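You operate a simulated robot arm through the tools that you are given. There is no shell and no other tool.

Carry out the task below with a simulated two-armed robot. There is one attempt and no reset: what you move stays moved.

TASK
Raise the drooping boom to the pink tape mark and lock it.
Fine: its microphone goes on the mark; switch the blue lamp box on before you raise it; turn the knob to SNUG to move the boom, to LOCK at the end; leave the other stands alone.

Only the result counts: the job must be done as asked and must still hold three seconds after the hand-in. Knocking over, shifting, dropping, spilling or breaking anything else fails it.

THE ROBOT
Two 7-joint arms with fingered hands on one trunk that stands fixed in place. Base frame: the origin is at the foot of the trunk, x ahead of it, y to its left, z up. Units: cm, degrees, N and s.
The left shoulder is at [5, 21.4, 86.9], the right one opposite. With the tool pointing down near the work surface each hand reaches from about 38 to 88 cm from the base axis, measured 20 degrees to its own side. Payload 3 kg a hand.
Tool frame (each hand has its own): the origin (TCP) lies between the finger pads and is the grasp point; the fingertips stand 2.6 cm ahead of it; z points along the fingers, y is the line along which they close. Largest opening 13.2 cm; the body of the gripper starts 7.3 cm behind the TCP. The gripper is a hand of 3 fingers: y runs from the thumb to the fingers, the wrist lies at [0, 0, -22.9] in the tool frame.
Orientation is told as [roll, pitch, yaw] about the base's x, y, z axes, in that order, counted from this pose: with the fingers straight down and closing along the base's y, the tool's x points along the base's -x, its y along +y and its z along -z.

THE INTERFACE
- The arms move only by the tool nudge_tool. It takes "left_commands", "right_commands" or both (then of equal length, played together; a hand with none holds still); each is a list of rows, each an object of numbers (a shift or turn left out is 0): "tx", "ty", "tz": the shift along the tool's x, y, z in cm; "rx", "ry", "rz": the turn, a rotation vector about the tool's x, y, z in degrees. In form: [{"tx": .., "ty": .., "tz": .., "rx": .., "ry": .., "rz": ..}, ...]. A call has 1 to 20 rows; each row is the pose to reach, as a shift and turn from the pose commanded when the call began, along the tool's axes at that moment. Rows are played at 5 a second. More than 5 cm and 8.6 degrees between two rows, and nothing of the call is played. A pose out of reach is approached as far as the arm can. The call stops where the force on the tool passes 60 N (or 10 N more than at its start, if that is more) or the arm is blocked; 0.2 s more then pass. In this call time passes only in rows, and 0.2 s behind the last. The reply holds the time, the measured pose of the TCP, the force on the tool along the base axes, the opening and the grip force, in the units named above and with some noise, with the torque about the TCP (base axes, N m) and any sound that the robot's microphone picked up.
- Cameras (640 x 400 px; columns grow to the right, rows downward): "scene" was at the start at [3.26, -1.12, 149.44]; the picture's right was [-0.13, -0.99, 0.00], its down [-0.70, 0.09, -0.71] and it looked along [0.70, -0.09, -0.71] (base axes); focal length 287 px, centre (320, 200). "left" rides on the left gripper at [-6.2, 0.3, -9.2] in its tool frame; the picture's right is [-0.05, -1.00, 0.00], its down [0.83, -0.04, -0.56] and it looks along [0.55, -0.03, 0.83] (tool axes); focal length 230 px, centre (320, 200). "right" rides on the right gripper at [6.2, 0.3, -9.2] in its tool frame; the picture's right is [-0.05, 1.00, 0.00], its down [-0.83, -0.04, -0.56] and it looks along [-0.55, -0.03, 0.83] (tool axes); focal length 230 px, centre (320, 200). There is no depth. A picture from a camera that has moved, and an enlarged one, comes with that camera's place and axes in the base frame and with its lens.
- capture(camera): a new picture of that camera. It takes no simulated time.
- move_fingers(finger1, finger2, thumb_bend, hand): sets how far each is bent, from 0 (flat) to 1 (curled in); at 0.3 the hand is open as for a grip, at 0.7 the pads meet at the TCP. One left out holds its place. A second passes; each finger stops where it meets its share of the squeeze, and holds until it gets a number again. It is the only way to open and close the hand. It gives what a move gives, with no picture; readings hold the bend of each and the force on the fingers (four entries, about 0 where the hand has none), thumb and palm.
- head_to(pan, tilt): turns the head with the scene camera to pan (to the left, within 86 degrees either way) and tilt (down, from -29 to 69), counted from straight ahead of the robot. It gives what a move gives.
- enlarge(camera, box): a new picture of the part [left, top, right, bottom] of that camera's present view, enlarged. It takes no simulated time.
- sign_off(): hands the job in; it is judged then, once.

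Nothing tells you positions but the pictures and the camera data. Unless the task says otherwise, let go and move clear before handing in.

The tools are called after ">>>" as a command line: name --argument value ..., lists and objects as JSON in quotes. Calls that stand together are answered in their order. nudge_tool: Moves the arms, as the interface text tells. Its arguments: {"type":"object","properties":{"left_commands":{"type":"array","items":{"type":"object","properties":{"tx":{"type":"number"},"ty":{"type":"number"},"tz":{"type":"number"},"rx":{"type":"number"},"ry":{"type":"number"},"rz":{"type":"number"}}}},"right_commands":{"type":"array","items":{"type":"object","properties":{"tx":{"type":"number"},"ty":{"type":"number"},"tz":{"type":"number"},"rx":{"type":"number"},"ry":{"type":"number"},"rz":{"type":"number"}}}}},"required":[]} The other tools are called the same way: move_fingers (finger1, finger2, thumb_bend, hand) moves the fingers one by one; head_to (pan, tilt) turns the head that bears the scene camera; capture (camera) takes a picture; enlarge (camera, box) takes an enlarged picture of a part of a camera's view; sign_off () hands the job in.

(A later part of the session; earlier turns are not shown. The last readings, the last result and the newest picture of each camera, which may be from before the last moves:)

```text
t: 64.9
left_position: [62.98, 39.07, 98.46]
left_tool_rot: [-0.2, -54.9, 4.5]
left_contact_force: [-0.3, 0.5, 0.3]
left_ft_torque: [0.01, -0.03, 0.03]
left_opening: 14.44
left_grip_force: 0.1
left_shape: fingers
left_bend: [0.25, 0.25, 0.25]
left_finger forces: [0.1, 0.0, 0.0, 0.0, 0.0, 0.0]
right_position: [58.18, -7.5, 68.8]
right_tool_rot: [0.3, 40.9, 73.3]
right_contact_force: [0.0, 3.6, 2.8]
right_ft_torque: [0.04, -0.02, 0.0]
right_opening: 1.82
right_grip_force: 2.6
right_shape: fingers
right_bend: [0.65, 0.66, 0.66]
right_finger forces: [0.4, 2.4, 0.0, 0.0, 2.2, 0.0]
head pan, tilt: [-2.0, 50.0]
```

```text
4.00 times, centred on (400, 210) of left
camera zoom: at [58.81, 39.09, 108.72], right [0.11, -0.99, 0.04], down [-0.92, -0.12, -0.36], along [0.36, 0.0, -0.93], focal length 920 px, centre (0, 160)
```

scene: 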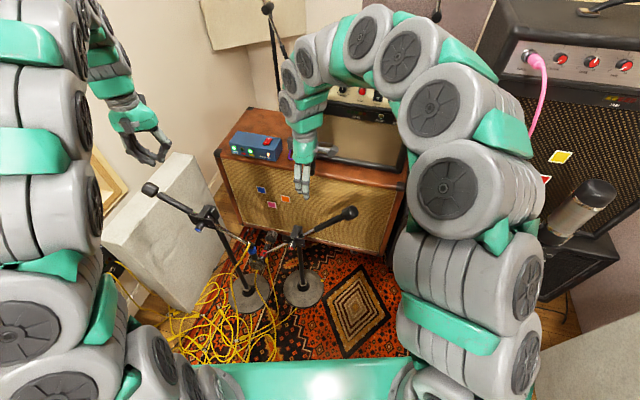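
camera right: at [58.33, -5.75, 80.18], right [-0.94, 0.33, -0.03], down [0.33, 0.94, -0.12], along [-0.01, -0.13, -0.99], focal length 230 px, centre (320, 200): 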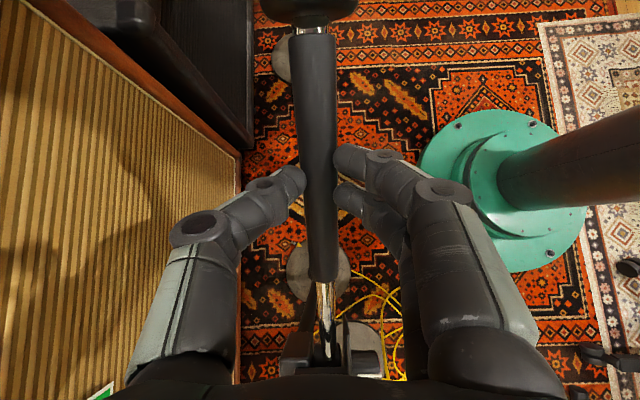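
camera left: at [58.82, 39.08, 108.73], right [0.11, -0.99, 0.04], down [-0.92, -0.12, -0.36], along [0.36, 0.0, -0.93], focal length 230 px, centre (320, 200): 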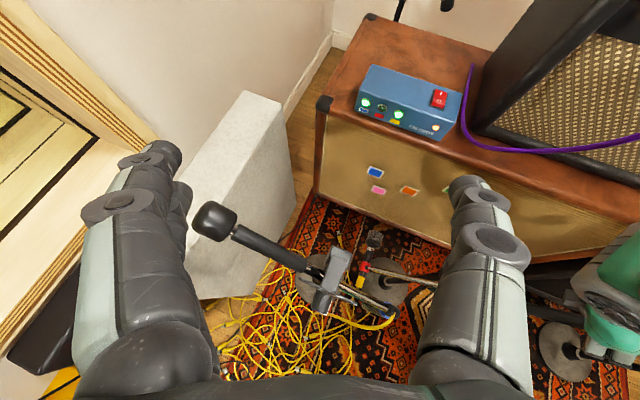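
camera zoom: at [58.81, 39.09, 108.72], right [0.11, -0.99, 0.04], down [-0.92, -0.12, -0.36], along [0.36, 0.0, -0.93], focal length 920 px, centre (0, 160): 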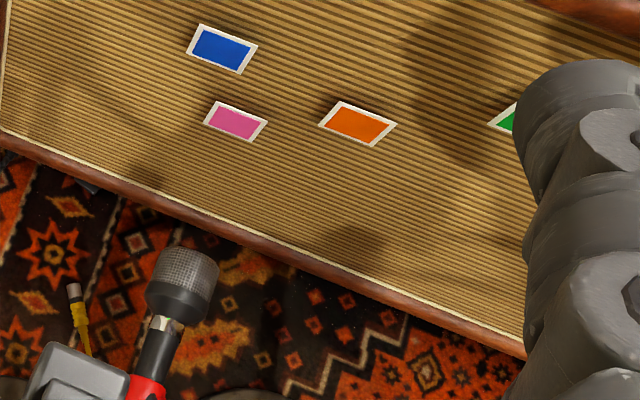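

>>> nudge_tool --right_commands '[{"tz": 0.2}, {"tz": 0.35}]'

>>> enlarge --camera "left" --box '[320, 60, 480, 160]'

>>> enlarge --camera "left" --box '[320, 160, 480, 260]'

```text
t: 65.5
left_position: [62.99, 39.06, 98.54]
left_tool_rot: [-0.1, -54.9, 4.5]
left_contact_force: [0.4, -0.1, 0.7]
left_ft_torque: [0.0, -0.02, 0.02]
left_opening: 14.45
left_grip_force: 0.1
left_shape: fingers
left_bend: [0.25, 0.25, 0.25]
left_finger forces: [0.0, 0.0, 0.0, 0.1, 0.0, 0.0]
right_position: [58.01, -7.75, 68.46]
right_tool_rot: [0.3, 40.9, 73.5]
right_contact_force: [0.4, 4.1, 2.3]
right_ft_torque: [0.06, 0.03, 0.01]
right_opening: 1.85
right_grip_force: 2.5
right_shape: fingers
right_bend: [0.65, 0.66, 0.66]
right_finger forces: [0.4, 2.6, 0.0, 0.0, 1.8, 0.0]
head pan, tilt: [-2.0, 50.0]
```

```text
4.00 times, centred on (400, 110) of left
camera zoom: at [58.81, 39.08, 108.72], right [0.11, -0.99, 0.04], down [-0.93, -0.12, -0.36], along [0.36, 0.0, -0.93], focal length 920 px, centre (0, 560)
```

zoom: 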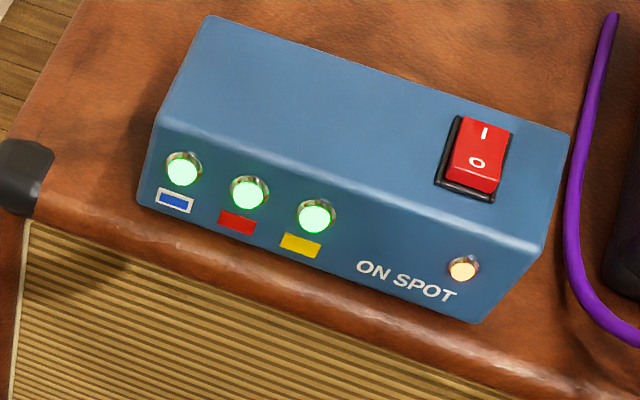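

```text
4.00 times, centred on (400, 210) of left
camera zoom: at [58.81, 39.08, 108.72], right [0.11, -0.99, 0.04], down [-0.93, -0.12, -0.36], along [0.36, 0.0, -0.93], focal length 920 px, centre (0, 160)
```

zoom: 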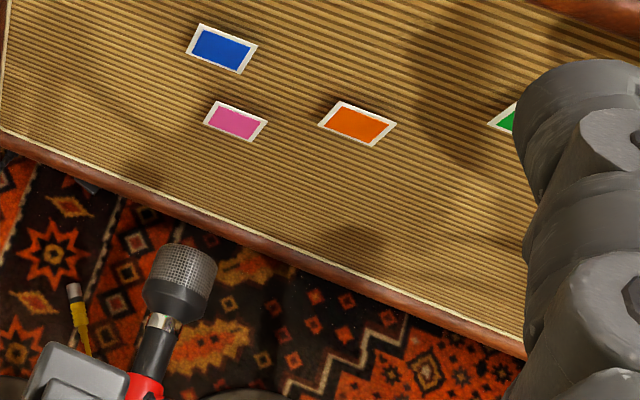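

Still lit. I'll back the right hand off and check the mic against the pink mark from other viewpoints before locking.

>>> nudge_tool --right_commands '[{"tz": -1}, {"tz": -3}, {"tz": -6.5}, {"tz": -10}, {"tz": -13.5}]'

>>> enlarge --camera "left" --box '[320, 60, 480, 160]'

>>> capture --camera "scene"

>>> capture --camera "right"

```text
t: 66.7
left_position: [63.04, 39.08, 98.41]
left_tool_rot: [-0.2, -54.9, 4.4]
left_contact_force: [-0.6, 0.5, -0.2]
left_ft_torque: [0.0, 0.01, 0.02]
left_opening: 14.46
left_grip_force: 0.0
left_shape: fingers
left_bend: [0.25, 0.25, 0.25]
left_finger forces: [0.0, 0.0, 0.0, 0.0, 0.0, 0.0]
right_position: [60.61, 0.86, 78.87]
right_tool_rot: [0.3, 40.9, 73.4]
right_contact_force: [0.3, -0.5, 0.0]
right_ft_torque: [0.0, -0.01, 0.01]
right_opening: 1.69
right_grip_force: 0.1
right_shape: fingers
right_bend: [0.66, 0.66, 0.66]
right_finger forces: [0.0, 0.0, 0.0, 0.1, 0.1, 0.0]
head pan, tilt: [-2.0, 50.0]
```

```text
4.00 times, centred on (400, 110) of left
camera zoom: at [58.82, 39.08, 108.72], right [0.11, -0.99, 0.04], down [-0.92, -0.12, -0.36], along [0.36, 0.0, -0.93], focal length 920 px, centre (0, 560)
```

zoom: 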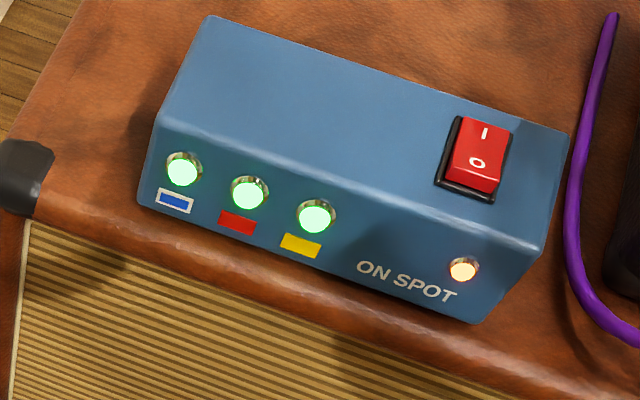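

```text
taken
```

scene: 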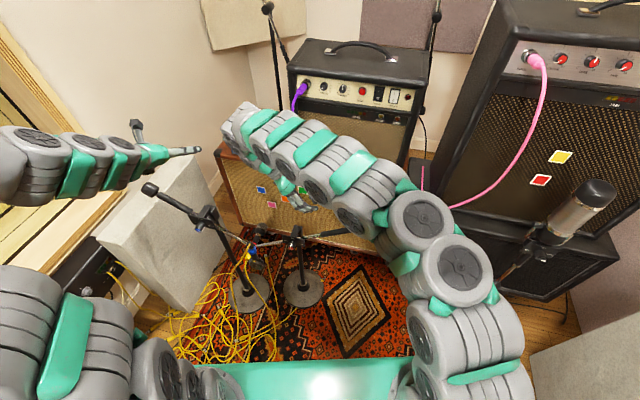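

```text
taken
camera right: at [60.82, 2.29, 89.89], right [-0.94, 0.33, -0.03], down [0.33, 0.94, -0.12], along [-0.01, -0.13, -0.99], focal length 230 px, centre (320, 200)
```

right: 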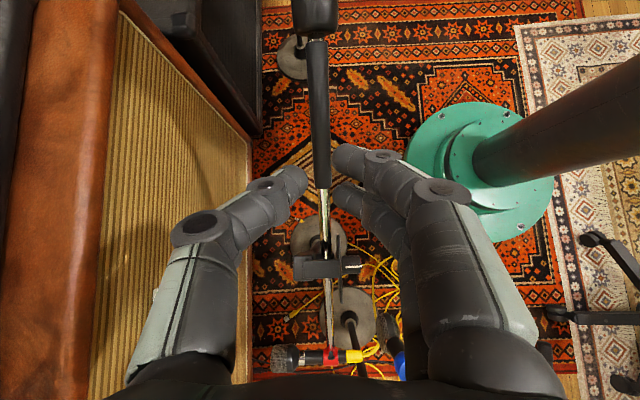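

>>> enlarge --camera "scene" --box '[230, 175, 326, 275]'

>>> enlarge --camera "left" --box '[320, 160, 480, 260]'

```text
4.00 times, centred on (278, 225) of scene
camera zoom: at [2.89, -0.33, 148.74], right [-0.03, -1.0, 0.0], down [-0.77, 0.03, -0.64], along [0.64, -0.02, -0.77], focal length 1147 px, centre (488, 100)
```

zoom: 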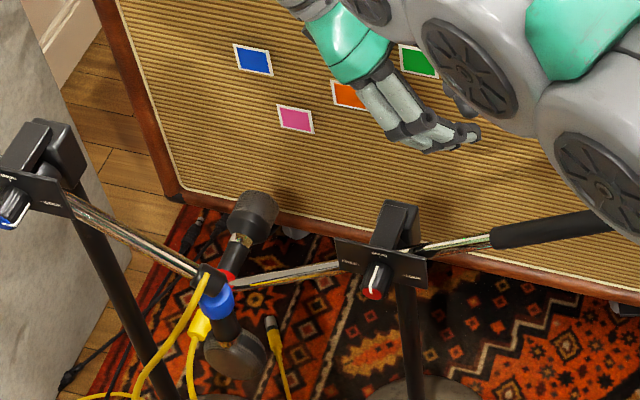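

```text
4.00 times, centred on (400, 210) of left
camera zoom: at [58.82, 39.08, 108.72], right [0.11, -0.99, 0.04], down [-0.92, -0.12, -0.36], along [0.36, 0.0, -0.93], focal length 920 px, centre (0, 160)
```

zoom: 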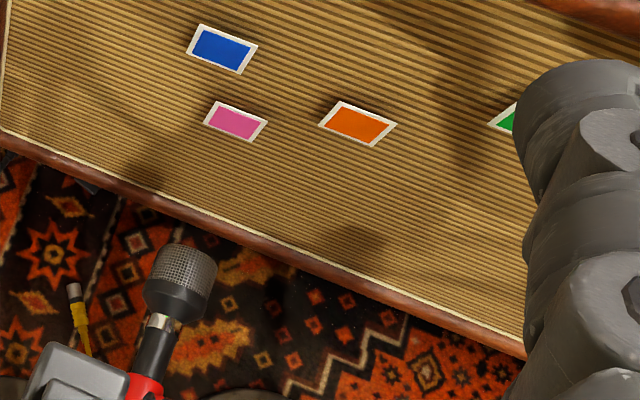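

By triangulation the mic head sits at about (e 45.6, z 40.5) against the pink mark's (45.75, 40.35) — within a couple of mm — with the lamp lit. Now I bring the right hand back to the knob to turn it to LOCK.

>>> nudge_tool --right_commands '[{"tx": 1.46, "ty": 0.26, "tz": -1.63, "ry": -6.8}, {"tx": 2.91, "ty": 0.52, "tz": -3.25, "ry": -13.7}, {"tx": 4.37, "ty": 0.78, "tz": -4.88, "ry": -20.5}, {"tx": 5.83, "ty": 1.03, "tz": -6.5, "ry": -27.3}, {"tx": 7.28, "ty": 1.29, "tz": -8.13, "ry": -34.2}, {"tx": 8.74, "ty": 1.55, "tz": -9.76, "ry": -41}]'

>>> nudge_tool --right_commands '[{"tx": -0.63, "ty": 0.63, "tz": 0.5, "rx": 1.31, "ry": -1.31, "rz": 7.42}, {"tx": -1.27, "ty": 1.25, "tz": 1.0, "rx": 2.62, "ry": -2.62, "rz": 14.83}, {"tx": -1.9, "ty": 1.88, "tz": 1.5, "rx": 3.93, "ry": -3.93, "rz": 22.25}, {"tx": -2.53, "ty": 2.5, "tz": 2.0, "rx": 5.23, "ry": -5.23, "rz": 29.67}, {"tx": -3.17, "ty": 3.13, "tz": 2.5, "rx": 6.54, "ry": -6.54, "rz": 37.1}, {"tx": -3.8, "ty": 3.75, "tz": 3.0, "rx": 7.85, "ry": -7.85, "rz": 44.5}, {"tx": -4.43, "ty": 4.38, "tz": 3.5, "rx": 9.16, "ry": -9.16, "rz": 51.9}, {"tx": -5.07, "ty": 5.0, "tz": 3.9, "rx": 10.5, "ry": -10.5, "rz": 59.3}, {"tx": -5.7, "ty": 5.63, "tz": 4.4, "rx": 11.8, "ry": -11.8, "rz": 66.75}, {"tx": -6.33, "ty": 6.25, "tz": 4.9, "rx": 13.1, "ry": -13.1, "rz": 74.2}, {"tx": -6.97, "ty": 6.9, "tz": 5.4, "rx": 14.4, "ry": -14.4, "rz": 81.6}, {"tx": -7.6, "ty": 7.5, "tz": 5.9, "rx": 15.7, "ry": -15.7, "rz": 89}]'

>>> move_fingers --hand "right" --finger1 0.42 --finger2 0.5 --thumb_bend 0.5

>>> capture --camera "right"

>>> capture --camera "left"

```text
t: 68.1
left_position: [63.06, 38.95, 98.44]
left_tool_rot: [-0.1, -55.0, 4.5]
left_contact_force: [-0.5, -0.3, -0.3]
left_ft_torque: [0.05, 0.02, 0.0]
left_opening: 14.45
left_grip_force: 0.1
left_shape: fingers
left_bend: [0.25, 0.25, 0.25]
left_finger forces: [0.0, 0.0, 0.0, 0.1, 0.1, 0.0]
right_position: [59.1, 0.92, 92.04]
right_tool_rot: [0.2, -0.3, 73.3]
right_contact_force: [0.6, 0.6, 0.6]
right_ft_torque: [0.0, 0.01, 0.02]
right_opening: 1.71
right_grip_force: 0.1
right_shape: fingers
right_bend: [0.66, 0.66, 0.66]
right_finger forces: [0.0, 0.0, 0.1, 0.1, 0.0, 0.0]
head pan, tilt: [-2.0, 50.0]
```

```text
t: 70.7
left_position: [63.0, 38.9, 98.34]
left_tool_rot: [-0.2, -54.9, 4.6]
left_contact_force: [-0.5, -0.5, -0.2]
left_ft_torque: [0.01, -0.03, -0.01]
left_opening: 14.44
left_grip_force: 0.0
left_shape: fingers
left_bend: [0.25, 0.25, 0.25]
left_finger forces: [0.0, 0.1, 0.0, 0.0, 0.0, 0.0]
right_position: [54.11, 10.37, 86.04]
right_tool_rot: [0.0, -19.8, -17.0]
right_contact_force: [-0.6, -0.4, 0.5]
right_ft_torque: [-0.01, 0.02, -0.01]
right_opening: 1.7
right_grip_force: 0.1
right_shape: fingers
right_bend: [0.66, 0.66, 0.66]
right_finger forces: [0.0, 0.1, 0.0, 0.0, 0.0, 0.1]
head pan, tilt: [-2.0, 50.0]
```

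```text
t: 71.7
left_position: [63.04, 39.0, 98.38]
left_tool_rot: [-0.1, -55.1, 4.6]
left_contact_force: [0.2, -0.6, 0.1]
left_ft_torque: [0.03, 0.01, -0.02]
left_opening: 14.46
left_grip_force: 0.1
left_shape: fingers
left_bend: [0.25, 0.25, 0.25]
left_finger forces: [0.1, 0.0, 0.0, 0.0, 0.0, 0.0]
right_position: [54.02, 10.48, 86.13]
right_tool_rot: [0.1, -19.8, -16.8]
right_contact_force: [-0.3, -0.2, 0.6]
right_ft_torque: [-0.02, 0.0, 0.03]
right_opening: 8.04
right_grip_force: 0.1
right_shape: fingers
right_bend: [0.42, 0.5, 0.5]
right_finger forces: [0.0, 0.0, 0.0, 0.0, 0.1, 0.0]
head pan, tilt: [-2.0, 50.0]
```

```text
taken
camera right: at [45.72, 13.39, 92.65], right [0.34, 0.94, 0.02], down [0.56, -0.21, 0.8], along [0.76, -0.26, -0.59], focal length 230 px, centre (320, 200)
```

right: 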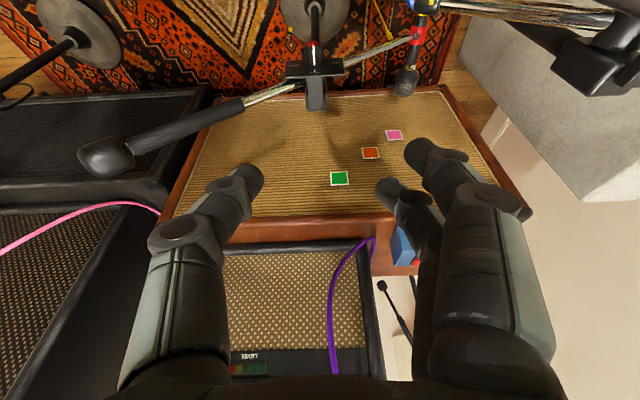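

```text
taken
camera left: at [58.81, 39.07, 108.72], right [0.11, -0.99, 0.04], down [-0.93, -0.12, -0.36], along [0.36, 0.0, -0.93], focal length 230 px, centre (320, 200)
```

left: 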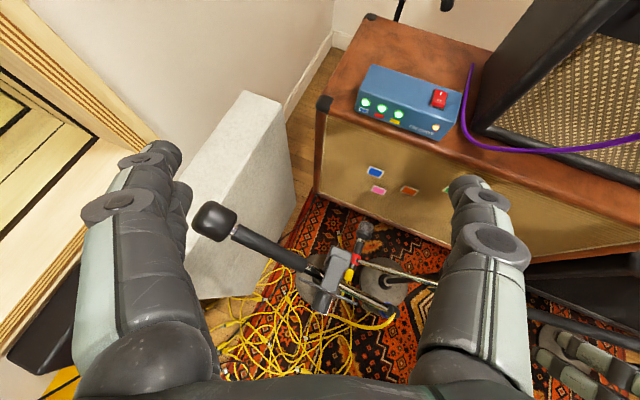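

Everything held; all three lamps are lit. I'll lower the right hand to the same spot in front of the knob as before.

>>> nudge_tool --right_commands '[{"tx": 1.06, "ty": -0.08, "tz": 3.12, "rx": 1.26, "rz": -0.46}, {"tx": 2.13, "ty": -0.15, "tz": 6.24, "rx": 2.51, "rz": -0.91}, {"tx": 3.19, "ty": -0.23, "tz": 9.37, "rx": 3.77, "rz": -1.37}, {"tx": 4.25, "ty": -0.3, "tz": 12.5, "rx": 5.0, "rz": -1.8}, {"tx": 5.32, "ty": -0.38, "tz": 15.6, "rx": 6.28, "rz": -2.28}, {"tx": 6.38, "ty": -0.45, "tz": 18.7, "rx": 7.5, "rz": -2.73}, {"tx": 7.44, "ty": -0.53, "tz": 21.9, "rx": 8.8, "rz": -3.2}, {"tx": 8.5, "ty": -0.6, "tz": 25.0, "rx": 10.0, "rz": -3.65}, {"tx": 9.57, "ty": -0.68, "tz": 28.1, "rx": 11.3, "rz": -4.1}]'

>>> capture --camera "right"

>>> enlarge --camera "left" --box '[320, 60, 480, 160]'

```text
t: 73.7
left_position: [62.98, 38.95, 98.32]
left_tool_rot: [0.0, -55.1, 4.5]
left_contact_force: [0.4, -0.3, 0.5]
left_ft_torque: [0.04, 0.01, 0.0]
left_opening: 14.45
left_grip_force: 0.1
left_shape: fingers
left_bend: [0.25, 0.25, 0.25]
left_finger forces: [0.0, 0.0, 0.0, 0.1, 0.0, 0.0]
right_position: [54.43, 9.62, 56.41]
right_tool_rot: [-12.7, -19.3, -12.3]
right_contact_force: [1.1, -0.3, 0.3]
right_ft_torque: [0.0, 0.03, 0.01]
right_opening: 8.08
right_grip_force: 0.2
right_shape: fingers
right_bend: [0.42, 0.5, 0.5]
right_finger forces: [0.1, 0.0, 0.0, 0.0, 0.1, 0.0]
head pan, tilt: [-2.0, 50.0]
```

```text
taken
camera right: at [46.38, 13.94, 62.7], right [0.33, 0.93, -0.19], down [0.6, -0.05, 0.8], along [0.73, -0.37, -0.58], focal length 230 px, centre (320, 200)
```

right: 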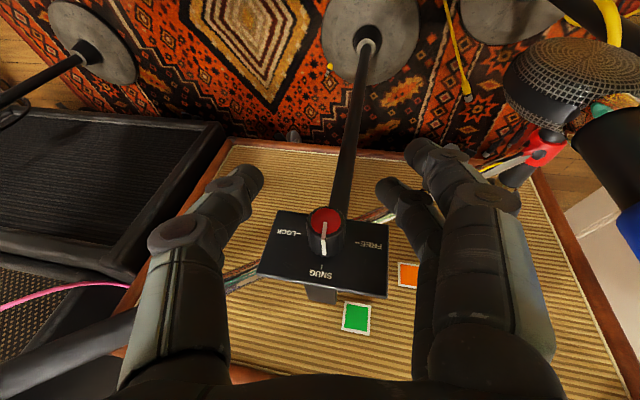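

```text
4.00 times, centred on (400, 110) of left
camera zoom: at [58.81, 39.09, 108.72], right [0.11, -0.99, 0.04], down [-0.92, -0.12, -0.36], along [0.36, 0.0, -0.93], focal length 920 px, centre (0, 560)
```

zoom: 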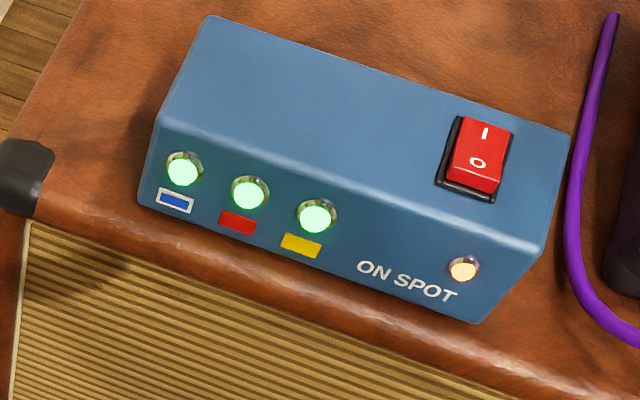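

Same view as before, with the pointer on SNUG. I'll slide forward onto the knob and grip it.

>>> nudge_tool --right_commands '[{"tx": -0.3, "ty": 0.2, "tz": 0.5}, {"tx": -1.0, "ty": 0.25, "tz": 0.8}, {"tx": -1.7, "ty": 0.25, "tz": 1.05}, {"tx": -2.4, "ty": 0.25, "tz": 1.3}, {"tx": -3.0, "ty": 0.25, "tz": 1.5}]'

>>> enlarge --camera "right" --box '[220, 130, 412, 250]'

>>> move_fingers --hand "right" --finger2 0.7 --thumb_bend 0.7

>>> enlarge --camera "right" --box '[220, 130, 412, 250]'

```text
t: 74.9
left_position: [63.02, 39.04, 98.44]
left_tool_rot: [-0.1, -55.0, 4.6]
left_contact_force: [-0.8, 0.1, -0.2]
left_ft_torque: [-0.02, 0.0, 0.01]
left_opening: 14.41
left_grip_force: 0.1
left_shape: fingers
left_bend: [0.25, 0.25, 0.25]
left_finger forces: [0.1, 0.0, 0.0, 0.1, 0.0, 0.0]
right_position: [57.63, 8.75, 55.89]
right_tool_rot: [-12.7, -19.3, -12.5]
right_contact_force: [0.0, -0.4, -0.4]
right_ft_torque: [-0.01, -0.01, -0.03]
right_opening: 8.07
right_grip_force: 0.1
right_shape: fingers
right_bend: [0.42, 0.5, 0.5]
right_finger forces: [0.1, 0.0, 0.1, 0.0, 0.0, 0.1]
head pan, tilt: [-2.0, 50.0]
```

```text
3.33 times, centred on (316, 190) of right
camera zoom: at [49.68, 13.05, 62.26], right [0.33, 0.92, -0.19], down [0.6, -0.05, 0.79], along [0.73, -0.38, -0.58], focal length 767 px, centre (333, 233)
```

zoom: 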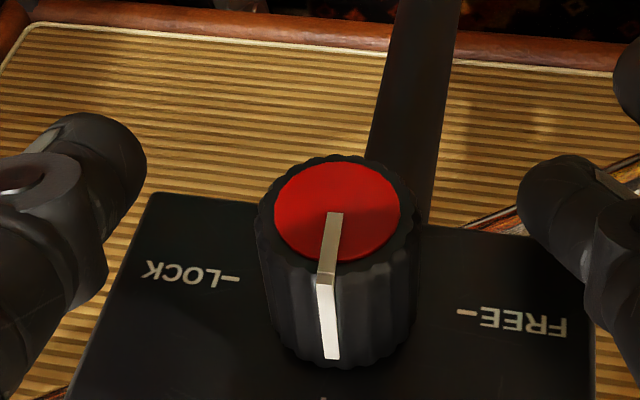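

```text
t: 75.9
left_position: [63.01, 39.03, 98.45]
left_tool_rot: [-0.1, -55.1, 4.5]
left_contact_force: [0.6, -0.1, 0.4]
left_ft_torque: [0.0, -0.02, 0.0]
left_opening: 14.45
left_grip_force: 0.1
left_shape: fingers
left_bend: [0.25, 0.25, 0.25]
left_finger forces: [0.0, 0.0, 0.0, 0.0, 0.0, 0.0]
right_position: [57.73, 8.86, 55.85]
right_tool_rot: [-12.7, -19.3, -12.6]
right_contact_force: [1.0, -0.9, -3.7]
right_ft_torque: [0.05, 0.06, 0.06]
right_opening: 5.49
right_grip_force: 4.9
right_shape: fingers
right_bend: [0.42, 0.64, 0.68]
right_finger forces: [0.1, 4.7, 0.0, 0.1, 5.6, 0.1]
head pan, tilt: [-2.0, 50.0]
```

```text
3.33 times, centred on (316, 190) of right
camera zoom: at [49.69, 13.03, 62.26], right [0.33, 0.92, -0.19], down [0.6, -0.05, 0.79], along [0.73, -0.38, -0.58], focal length 767 px, centre (333, 233)
```

zoom: 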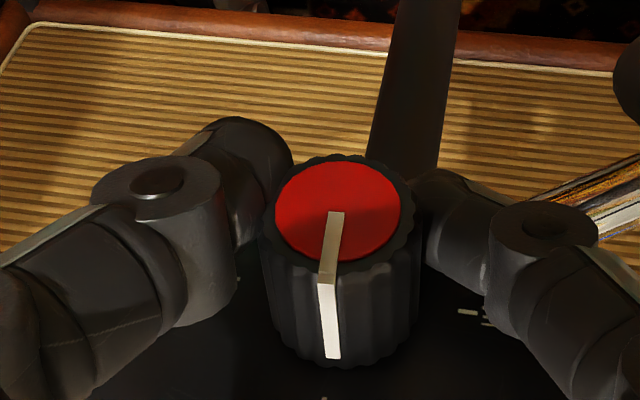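

Gripped. Turning the first ~47° toward LOCK.

>>> nudge_tool --right_commands '[{"ty": -0.07, "rx": -4.95, "rz": 1.8}, {"tx": 0.01, "ty": -0.13, "tz": 0.01, "rx": -9.9, "rz": 3.6}, {"tx": 0.01, "ty": -0.2, "tz": 0.03, "rx": -14.85, "rz": 5.4}, {"tx": 0.02, "ty": -0.26, "tz": 0.05, "rx": -19.8, "rz": 7.2}, {"tx": 0.03, "ty": -0.33, "tz": 0.08, "rx": -24.75, "rz": 9.0}, {"tx": 0.04, "ty": -0.39, "tz": 0.11, "rx": -29.7, "rz": 10.8}, {"tx": 0.05, "ty": -0.44, "tz": 0.15, "rx": -34.65, "rz": 12.6}, {"tx": 0.06, "ty": -0.5, "tz": 0.18, "rx": -39.6, "rz": 14.4}, {"tx": 0.08, "ty": -0.54, "tz": 0.22, "rx": -44.5, "rz": 16.2}]'

>>> enlarge --camera "right" --box '[220, 130, 412, 250]'

>>> enlarge --camera "left" --box '[320, 60, 480, 160]'

```text
t: 77.9
left_position: [62.96, 39.07, 98.47]
left_tool_rot: [-0.1, -55.0, 4.5]
left_contact_force: [0.2, -0.5, -0.3]
left_ft_torque: [-0.01, -0.03, 0.0]
left_opening: 14.47
left_grip_force: 0.2
left_shape: fingers
left_bend: [0.25, 0.25, 0.25]
left_finger forces: [0.0, 0.1, 0.0, 0.0, 0.0, 0.1]
right_position: [57.39, 8.14, 55.8]
right_tool_rot: [37.0, -16.1, -28.7]
right_contact_force: [0.4, 3.2, -4.7]
right_ft_torque: [-0.04, 0.01, 0.09]
right_opening: 5.5
right_grip_force: 5.4
right_shape: fingers
right_bend: [0.42, 0.64, 0.68]
right_finger forces: [0.1, 4.9, 0.1, 0.0, 5.8, 0.1]
head pan, tilt: [-2.0, 50.0]
```

```text
3.33 times, centred on (316, 190) of right
camera zoom: at [47.93, 7.45, 61.32], right [0.28, 0.75, 0.59], down [0.42, -0.65, 0.63], along [0.86, 0.07, -0.5], focal length 767 px, centre (333, 233)
```

zoom: 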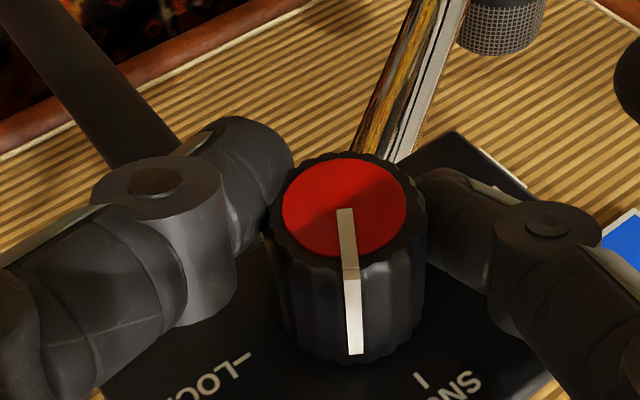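

```text
4.00 times, centred on (400, 110) of left
camera zoom: at [58.81, 39.08, 108.72], right [0.11, -0.99, 0.04], down [-0.93, -0.12, -0.36], along [0.36, 0.0, -0.93], focal length 920 px, centre (0, 560)
```

zoom: 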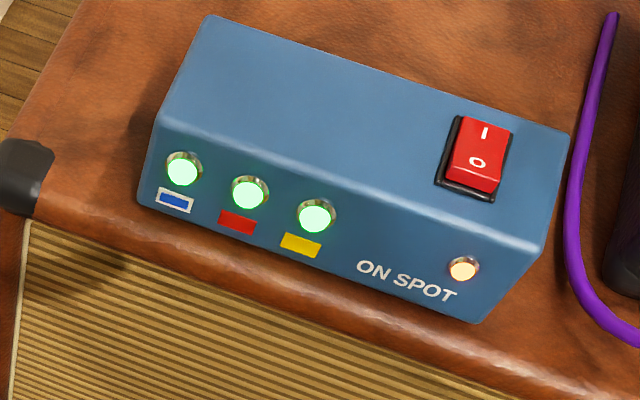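

The knob turned about 40° (slight slip as it stiffens). I'll open, swing back and regrip with a firmer squeeze.

>>> move_fingers --hand "right" --finger2 0.52 --thumb_bend 0.52

>>> nudge_tool --right_commands '[{"ty": 0.08, "rx": 5.6, "rz": -2.04}, {"tx": 0.01, "ty": 0.15, "tz": 0.02, "rx": 11.2, "rz": -4.08}, {"tx": 0.01, "ty": 0.23, "tz": 0.04, "rx": 16.8, "rz": -6.1}, {"tx": 0.02, "ty": 0.3, "tz": 0.06, "rx": 22.4, "rz": -8.15}, {"tx": 0.03, "ty": 0.37, "tz": 0.09, "rx": 27.9, "rz": -10.2}, {"tx": 0.05, "ty": 0.44, "tz": 0.13, "rx": 33.5, "rz": -12.2}, {"tx": 0.07, "ty": 0.5, "tz": 0.18, "rx": 39.1, "rz": -14.3}, {"tx": 0.08, "ty": 0.55, "tz": 0.23, "rx": 44.7, "rz": -16.3}]'

>>> enlarge --camera "right" --box '[220, 130, 412, 250]'

```text
t: 78.9
left_position: [63.01, 39.02, 98.46]
left_tool_rot: [-0.1, -54.9, 4.5]
left_contact_force: [-0.4, -0.6, 0.0]
left_ft_torque: [-0.02, 0.0, -0.01]
left_opening: 14.46
left_grip_force: 0.1
left_shape: fingers
left_bend: [0.25, 0.25, 0.25]
left_finger forces: [0.1, 0.1, 0.0, 0.1, 0.0, 0.1]
right_position: [57.35, 8.23, 55.72]
right_tool_rot: [37.0, -16.0, -28.7]
right_contact_force: [0.6, 0.2, 0.1]
right_ft_torque: [0.0, -0.01, 0.01]
right_opening: 7.76
right_grip_force: 0.1
right_shape: fingers
right_bend: [0.42, 0.52, 0.52]
right_finger forces: [0.0, 0.0, 0.1, 0.1, 0.0, 0.0]
head pan, tilt: [-2.0, 50.0]
```

```text
t: 80.7
left_position: [63.06, 38.97, 98.38]
left_tool_rot: [-0.1, -55.0, 4.5]
left_contact_force: [0.4, -0.7, 0.5]
left_ft_torque: [0.01, -0.02, -0.01]
left_opening: 14.46
left_grip_force: 0.0
left_shape: fingers
left_bend: [0.25, 0.25, 0.25]
left_finger forces: [0.0, 0.1, 0.0, 0.0, 0.0, 0.0]
right_position: [57.58, 8.83, 55.9]
right_tool_rot: [-12.9, -19.3, -12.4]
right_contact_force: [0.0, 0.5, 0.1]
right_ft_torque: [0.03, 0.02, 0.03]
right_opening: 7.78
right_grip_force: 0.0
right_shape: fingers
right_bend: [0.42, 0.52, 0.52]
right_finger forces: [0.1, 0.0, 0.1, 0.1, 0.0, 0.1]
head pan, tilt: [-2.0, 50.0]
```

```text
3.33 times, centred on (316, 190) of right
camera zoom: at [49.63, 13.17, 62.29], right [0.33, 0.92, -0.19], down [0.61, -0.05, 0.79], along [0.72, -0.38, -0.58], focal length 767 px, centre (333, 233)
```

zoom: 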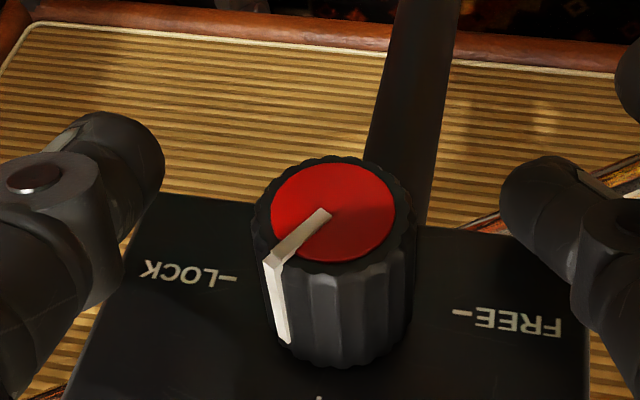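

The pointer is roughly halfway to LOCK. Regripping more firmly and turning the rest.

>>> move_fingers --hand "right" --finger2 0.78 --thumb_bend 0.78

>>> nudge_tool --right_commands '[{"ty": -0.07, "rx": -4.95, "rz": 1.8}, {"tx": 0.01, "ty": -0.13, "tz": 0.01, "rx": -9.9, "rz": 3.6}, {"tx": 0.01, "ty": -0.2, "tz": 0.03, "rx": -14.85, "rz": 5.4}, {"tx": 0.02, "ty": -0.26, "tz": 0.05, "rx": -19.8, "rz": 7.2}, {"tx": 0.03, "ty": -0.33, "tz": 0.08, "rx": -24.75, "rz": 9.0}, {"tx": 0.04, "ty": -0.39, "tz": 0.11, "rx": -29.7, "rz": 10.8}, {"tx": 0.05, "ty": -0.44, "tz": 0.15, "rx": -34.65, "rz": 12.6}, {"tx": 0.06, "ty": -0.5, "tz": 0.18, "rx": -39.6, "rz": 14.4}]'

>>> enlarge --camera "right" --box '[220, 130, 412, 250]'

>>> enlarge --camera "left" --box '[320, 60, 480, 160]'

```text
t: 81.7
left_position: [63.01, 38.96, 98.4]
left_tool_rot: [-0.1, -55.0, 4.5]
left_contact_force: [0.0, 0.1, -0.2]
left_ft_torque: [-0.02, -0.01, 0.0]
left_opening: 14.45
left_grip_force: 0.0
left_shape: fingers
left_bend: [0.25, 0.25, 0.25]
left_finger forces: [0.0, 0.0, 0.0, 0.1, 0.1, 0.0]
right_position: [57.69, 8.73, 55.74]
right_tool_rot: [-12.9, -19.3, -12.4]
right_contact_force: [-0.3, -9.5, -13.0]
right_ft_torque: [-0.02, 0.12, 0.02]
right_opening: 5.4
right_grip_force: 13.5
right_shape: fingers
right_bend: [0.42, 0.66, 0.68]
right_finger forces: [0.0, 9.4, 0.0, 0.0, 17.3, 0.1]
head pan, tilt: [-2.0, 50.0]
```

```text
t: 83.5
left_position: [62.99, 38.9, 98.42]
left_tool_rot: [-0.2, -54.9, 4.5]
left_contact_force: [0.3, 0.0, 0.6]
left_ft_torque: [-0.01, 0.0, 0.02]
left_opening: 14.47
left_grip_force: 0.0
left_shape: fingers
left_bend: [0.25, 0.25, 0.25]
left_finger forces: [0.0, 0.0, 0.1, 0.0, 0.0, 0.0]
right_position: [57.61, 8.51, 55.89]
right_tool_rot: [31.6, -17.0, -27.1]
right_contact_force: [-2.6, -1.1, -15.7]
right_ft_torque: [-0.05, 0.13, 0.11]
right_opening: 5.54
right_grip_force: 13.6
right_shape: fingers
right_bend: [0.42, 0.67, 0.68]
right_finger forces: [0.0, 8.7, 0.1, 0.0, 19.1, 0.0]
head pan, tilt: [-2.0, 50.0]
```

```text
3.33 times, centred on (316, 190) of right
camera zoom: at [48.14, 8.14, 61.76], right [0.29, 0.8, 0.52], down [0.44, -0.59, 0.67], along [0.85, 0.03, -0.53], focal length 767 px, centre (333, 233)
```

zoom: 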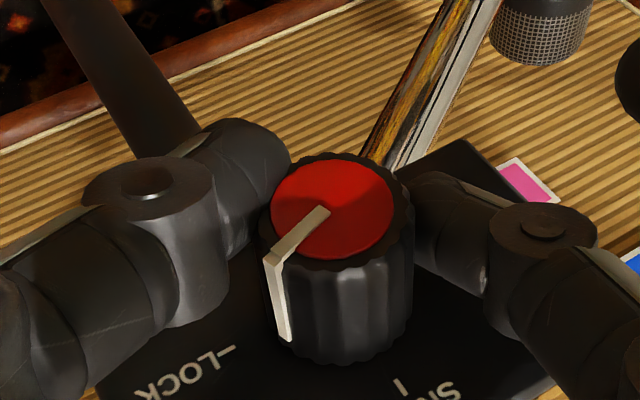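

```text
4.00 times, centred on (400, 110) of left
camera zoom: at [58.82, 39.09, 108.71], right [0.11, -0.99, 0.04], down [-0.93, -0.12, -0.36], along [0.36, 0.0, -0.93], focal length 920 px, centre (0, 560)
```

zoom: 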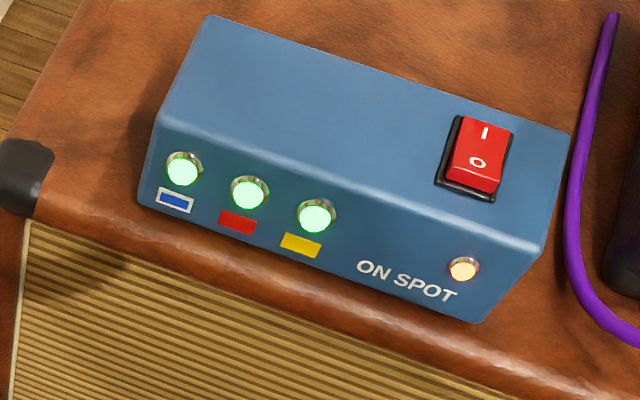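

The turn followed well; the pointer looks about 8–10° short of LOCK. I'll turn that last bit.

>>> nudge_tool --right_commands '[{"ty": -0.05, "tz": 0.01, "rx": -4, "rz": 1.45}, {"ty": -0.1, "tz": 0.02, "rx": -8, "rz": 2.9}]'

>>> enlarge --camera "right" --box '[220, 130, 412, 250]'

```text
t: 84.1
left_position: [62.97, 38.97, 98.29]
left_tool_rot: [0.0, -55.0, 4.6]
left_contact_force: [-0.5, 0.6, 0.2]
left_ft_torque: [-0.02, 0.0, 0.0]
left_opening: 14.43
left_grip_force: 0.0
left_shape: fingers
left_bend: [0.25, 0.25, 0.25]
left_finger forces: [0.0, 0.0, 0.0, 0.0, 0.0, 0.0]
right_position: [57.35, 8.15, 55.77]
right_tool_rot: [40.0, -15.3, -29.5]
right_contact_force: [1.3, 1.6, -10.2]
right_ft_torque: [-0.1, 0.06, 0.13]
right_opening: 5.45
right_grip_force: 12.9
right_shape: fingers
right_bend: [0.42, 0.67, 0.68]
right_finger forces: [0.0, 9.8, 0.1, 0.0, 16.0, 0.0]
head pan, tilt: [-2.0, 50.0]
```

```text
3.33 times, centred on (316, 190) of right
camera zoom: at [47.83, 7.19, 61.11], right [0.27, 0.72, 0.63], down [0.41, -0.68, 0.6], along [0.87, 0.1, -0.49], focal length 767 px, centre (333, 233)
```

zoom: 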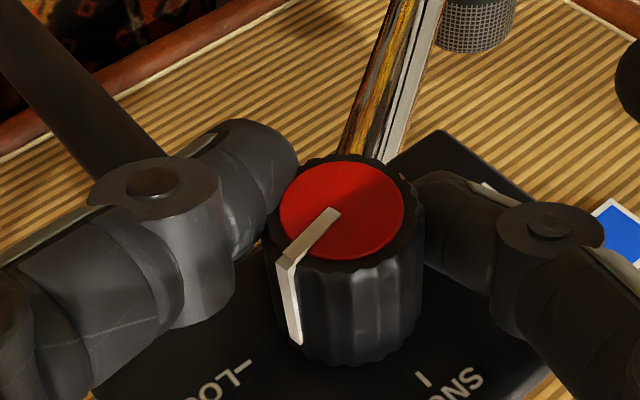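

Now release and swing back to read the pointer.

>>> move_fingers --hand "right" --finger2 0.52 --thumb_bend 0.52

>>> nudge_tool --right_commands '[{"ty": 0.08, "rx": 5.6, "rz": -2.04}, {"tx": 0.01, "ty": 0.15, "tz": 0.02, "rx": 11.2, "rz": -4.08}, {"tx": 0.01, "ty": 0.23, "tz": 0.04, "rx": 16.8, "rz": -6.1}, {"tx": 0.02, "ty": 0.3, "tz": 0.06, "rx": 22.4, "rz": -8.15}, {"tx": 0.03, "ty": 0.37, "tz": 0.09, "rx": 27.9, "rz": -10.2}, {"tx": 0.05, "ty": 0.44, "tz": 0.13, "rx": 33.5, "rz": -12.2}, {"tx": 0.06, "ty": 0.48, "tz": 0.16, "rx": 37, "rz": -13.5}]'

>>> enlarge --camera "right" --box '[220, 130, 412, 250]'

>>> enlarge --camera "left" --box '[320, 60, 480, 160]'

```text
t: 85.1
left_position: [63.05, 38.95, 98.41]
left_tool_rot: [-0.2, -55.0, 4.5]
left_contact_force: [-0.5, 0.0, -0.8]
left_ft_torque: [-0.01, 0.01, 0.0]
left_opening: 14.48
left_grip_force: 0.3
left_shape: fingers
left_bend: [0.25, 0.25, 0.25]
left_finger forces: [0.0, 0.0, 0.1, 0.1, 0.0, 0.1]
right_position: [57.49, 8.22, 55.81]
right_tool_rot: [40.2, -15.4, -29.5]
right_contact_force: [-0.1, 0.7, -0.4]
right_ft_torque: [-0.01, 0.02, 0.01]
right_opening: 7.76
right_grip_force: 0.0
right_shape: fingers
right_bend: [0.42, 0.52, 0.52]
right_finger forces: [0.0, 0.0, 0.0, 0.1, 0.0, 0.0]
head pan, tilt: [-2.0, 50.0]
```

```text
t: 86.7
left_position: [63.07, 39.01, 98.39]
left_tool_rot: [-0.1, -55.0, 4.5]
left_contact_force: [-0.4, -0.3, -0.2]
left_ft_torque: [0.0, -0.02, 0.01]
left_opening: 14.46
left_grip_force: 0.2
left_shape: fingers
left_bend: [0.25, 0.25, 0.25]
left_finger forces: [0.0, 0.0, 0.0, 0.0, 0.0, 0.0]
right_position: [57.6, 8.78, 55.95]
right_tool_rot: [-1.1, -19.9, -16.3]
right_contact_force: [0.3, 0.3, -0.8]
right_ft_torque: [0.0, 0.01, -0.05]
right_opening: 7.8
right_grip_force: 0.1
right_shape: fingers
right_bend: [0.42, 0.52, 0.52]
right_finger forces: [0.0, 0.0, 0.0, 0.0, 0.0, 0.1]
head pan, tilt: [-2.0, 50.0]
```

```text
3.33 times, centred on (316, 190) of right
camera zoom: at [49.21, 11.78, 62.54], right [0.33, 0.94, 0.0], down [0.56, -0.2, 0.8], along [0.76, -0.27, -0.59], focal length 767 px, centre (333, 233)
```

zoom: 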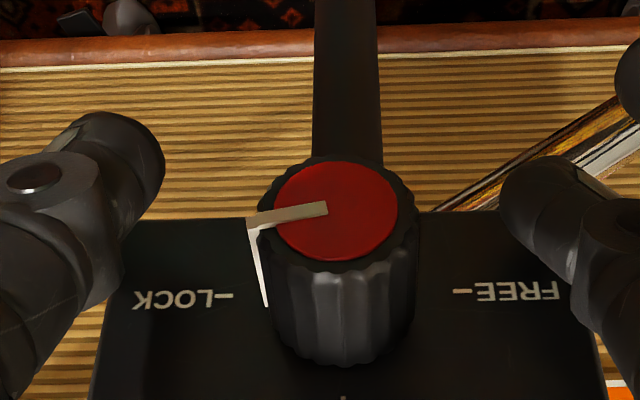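

```text
4.00 times, centred on (400, 110) of left
camera zoom: at [58.81, 39.09, 108.72], right [0.11, -0.99, 0.04], down [-0.92, -0.12, -0.36], along [0.36, 0.0, -0.93], focal length 920 px, centre (0, 560)
```

zoom: 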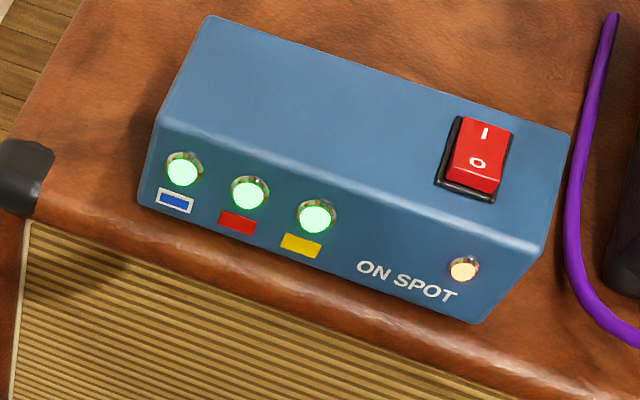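

The pointer is within ~9° of the LOCK tick. I'll grip once more and finish the turn.

>>> move_fingers --hand "right" --finger2 0.78 --thumb_bend 0.78

>>> nudge_tool --right_commands '[{"ty": -0.05, "rx": -3.8, "rz": 1.37}, {"ty": -0.1, "tz": 0.01, "rx": -7.5, "rz": 2.74}, {"ty": -0.14, "tz": 0.02, "rx": -10.3, "rz": 3.76}]'

>>> enlarge --camera "right" --box '[220, 130, 412, 250]'

```text
t: 87.7
left_position: [63.04, 38.93, 98.43]
left_tool_rot: [-0.2, -55.0, 4.5]
left_contact_force: [0.0, -0.6, -0.7]
left_ft_torque: [0.03, 0.0, 0.01]
left_opening: 14.43
left_grip_force: 0.0
left_shape: fingers
left_bend: [0.25, 0.25, 0.25]
left_finger forces: [0.0, 0.1, 0.1, 0.0, 0.0, 0.0]
right_position: [57.45, 8.67, 55.89]
right_tool_rot: [-1.0, -19.8, -16.5]
right_contact_force: [-1.7, -7.3, -13.9]
right_ft_torque: [-0.06, 0.14, 0.02]
right_opening: 5.44
right_grip_force: 13.6
right_shape: fingers
right_bend: [0.42, 0.66, 0.68]
right_finger forces: [0.0, 8.9, 0.0, 0.0, 17.8, 0.0]
head pan, tilt: [-2.0, 50.0]
```

```text
t: 88.5
left_position: [63.03, 39.04, 98.45]
left_tool_rot: [-0.2, -55.0, 4.6]
left_contact_force: [-0.1, 0.5, -0.5]
left_ft_torque: [0.0, 0.0, -0.02]
left_opening: 14.44
left_grip_force: 0.0
left_shape: fingers
left_bend: [0.25, 0.25, 0.25]
left_finger forces: [0.1, 0.0, 0.0, 0.1, 0.0, 0.0]
right_position: [57.52, 8.65, 55.86]
right_tool_rot: [10.7, -19.6, -20.2]
right_contact_force: [-3.2, -4.3, -12.4]
right_ft_torque: [-0.02, 0.19, 0.08]
right_opening: 5.46
right_grip_force: 14.0
right_shape: fingers
right_bend: [0.42, 0.67, 0.68]
right_finger forces: [0.1, 9.0, 0.0, 0.1, 17.7, 0.0]
head pan, tilt: [-2.0, 50.0]
```

```text
3.33 times, centred on (316, 190) of right
camera zoom: at [48.85, 10.42, 62.45], right [0.33, 0.92, 0.19], down [0.52, -0.35, 0.78], along [0.79, -0.16, -0.59], focal length 767 px, centre (333, 233)
```

zoom: 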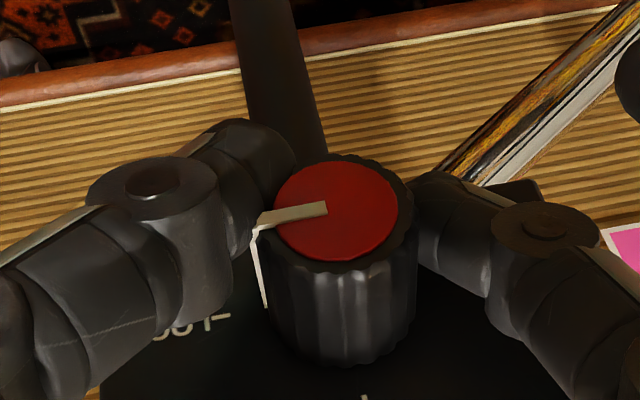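

The pointer is now parallel with the LOCK tick. I'll release and check.

>>> move_fingers --hand "right" --finger2 0.5 --thumb_bend 0.5

>>> nudge_tool --right_commands '[{"ty": 0.05, "rx": 3.8, "rz": -1.37}, {"ty": 0.1, "tz": 0.01, "rx": 7.5, "rz": -2.74}, {"ty": 0.14, "tz": 0.02, "rx": 11, "rz": -4}]'

>>> enlarge --camera "right" --box '[220, 130, 412, 250]'

>>> enlarge --camera "left" --box '[320, 60, 480, 160]'

```text
t: 89.5
left_position: [62.98, 38.96, 98.42]
left_tool_rot: [-0.1, -55.0, 4.5]
left_contact_force: [-0.6, -0.2, 0.4]
left_ft_torque: [-0.02, -0.02, 0.01]
left_opening: 14.47
left_grip_force: 0.0
left_shape: fingers
left_bend: [0.25, 0.25, 0.25]
left_finger forces: [0.0, 0.0, 0.0, 0.0, 0.0, 0.0]
right_position: [57.55, 8.54, 55.88]
right_tool_rot: [10.7, -19.5, -20.4]
right_contact_force: [-0.4, 1.0, -0.7]
right_ft_torque: [-0.02, -0.04, -0.02]
right_opening: 8.1
right_grip_force: 0.0
right_shape: fingers
right_bend: [0.42, 0.5, 0.5]
right_finger forces: [0.1, 0.1, 0.0, 0.0, 0.1, 0.1]
head pan, tilt: [-2.0, 50.0]
```

```text
t: 90.3
left_position: [62.99, 39.09, 98.51]
left_tool_rot: [-0.1, -55.0, 4.6]
left_contact_force: [-0.2, -0.3, 0.2]
left_ft_torque: [0.0, -0.01, -0.02]
left_opening: 14.45
left_grip_force: 0.1
left_shape: fingers
left_bend: [0.25, 0.25, 0.25]
left_finger forces: [0.0, 0.1, 0.0, 0.0, 0.1, 0.1]
right_position: [57.71, 8.71, 55.98]
right_tool_rot: [-1.7, -19.8, -16.1]
right_contact_force: [0.5, -0.6, 1.0]
right_ft_torque: [0.05, -0.04, 0.01]
right_opening: 8.12
right_grip_force: 0.2
right_shape: fingers
right_bend: [0.42, 0.5, 0.5]
right_finger forces: [0.1, 0.0, 0.1, 0.1, 0.0, 0.0]
head pan, tilt: [-2.0, 50.0]
```

```text
3.33 times, centred on (316, 190) of right
camera zoom: at [49.3, 11.91, 62.53], right [0.33, 0.94, -0.01], down [0.56, -0.19, 0.8], along [0.76, -0.27, -0.59], focal length 767 px, centre (333, 233)
```

zoom: 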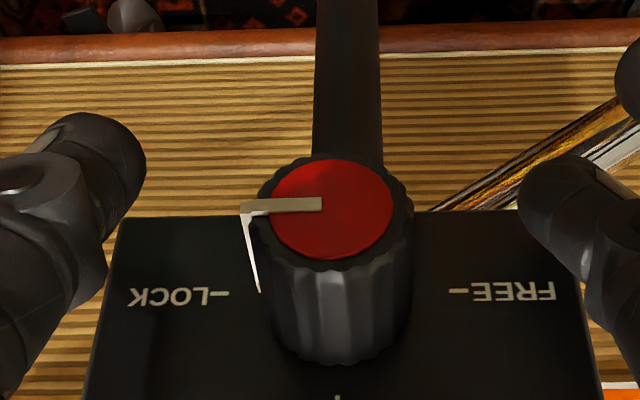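

```text
4.00 times, centred on (400, 110) of left
camera zoom: at [58.81, 39.09, 108.73], right [0.11, -0.99, 0.04], down [-0.92, -0.12, -0.36], along [0.36, 0.0, -0.93], focal length 920 px, centre (0, 560)
```

zoom: 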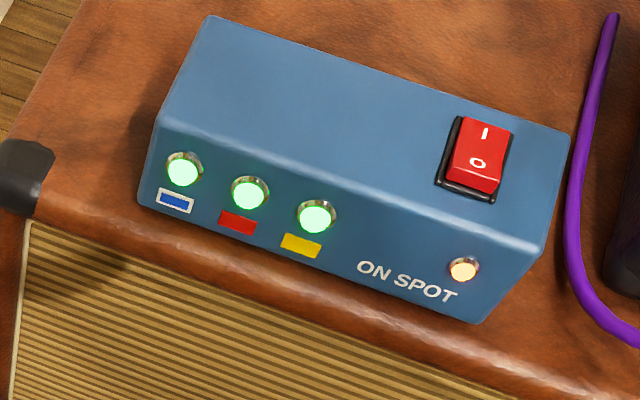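

The pointer lines up with LOCK and all lamps stay lit. I'll back the right hand off along the knob's axis and raise it clear.

>>> nudge_tool --right_commands '[{"tx": 1.98, "tz": -0.72}, {"tx": 3.95, "tz": -1.44}, {"tx": 2.67, "tz": -4.96}, {"tx": 1.4, "tz": -8.5}, {"tx": 0.1, "tz": -12.0}, {"tx": -1.2, "tz": -15.5}, {"tx": -2.5, "tz": -19.1}, {"tx": -3.7, "tz": -22.6}, {"tx": -5.0, "tz": -26.1}, {"tx": -6.3, "tz": -29.6}]'

>>> capture --camera "right"

>>> capture --camera "left"

>>> capture --camera "scene"

```text
t: 92.5
left_position: [62.99, 39.02, 98.33]
left_tool_rot: [-0.2, -55.0, 4.5]
left_contact_force: [0.5, -0.2, 0.5]
left_ft_torque: [-0.02, -0.01, 0.02]
left_opening: 14.47
left_grip_force: 0.0
left_shape: fingers
left_bend: [0.25, 0.25, 0.25]
left_finger forces: [0.0, 0.0, 0.0, 0.0, 0.1, 0.0]
right_position: [53.93, 10.77, 85.86]
right_tool_rot: [-1.6, -19.8, -16.1]
right_contact_force: [0.0, -0.6, 0.2]
right_ft_torque: [0.03, 0.0, -0.01]
right_opening: 8.11
right_grip_force: 0.0
right_shape: fingers
right_bend: [0.42, 0.5, 0.5]
right_finger forces: [0.1, 0.0, 0.0, 0.1, 0.1, 0.0]
head pan, tilt: [-2.0, 50.0]
```

```text
taken
camera right: at [45.56, 13.86, 92.5], right [0.33, 0.94, -0.01], down [0.56, -0.19, 0.8], along [0.76, -0.27, -0.59], focal length 230 px, centre (320, 200)
```

right: 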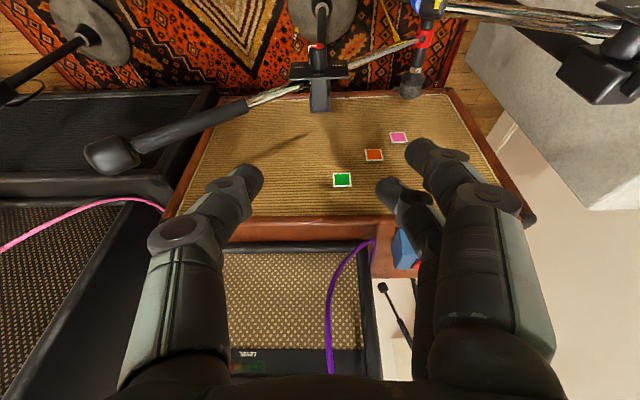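

```text
taken
camera left: at [58.81, 39.07, 108.72], right [0.11, -0.99, 0.04], down [-0.93, -0.12, -0.36], along [0.36, 0.0, -0.93], focal length 230 px, centre (320, 200)
```

left: 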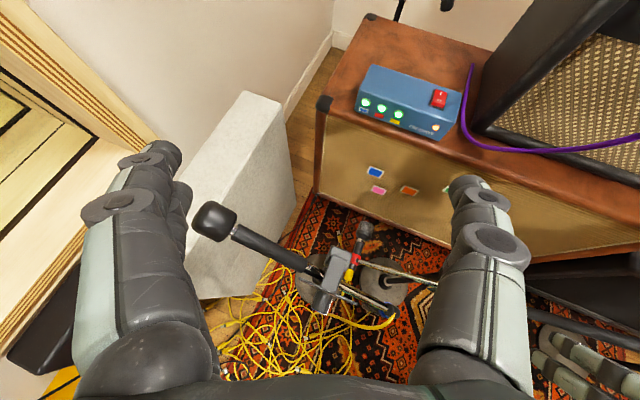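

```text
taken
```

scene: 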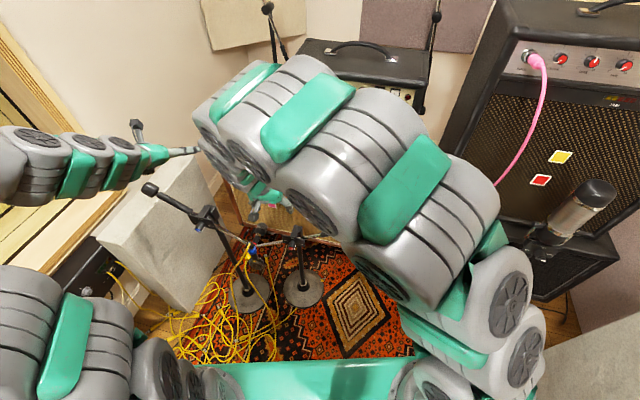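

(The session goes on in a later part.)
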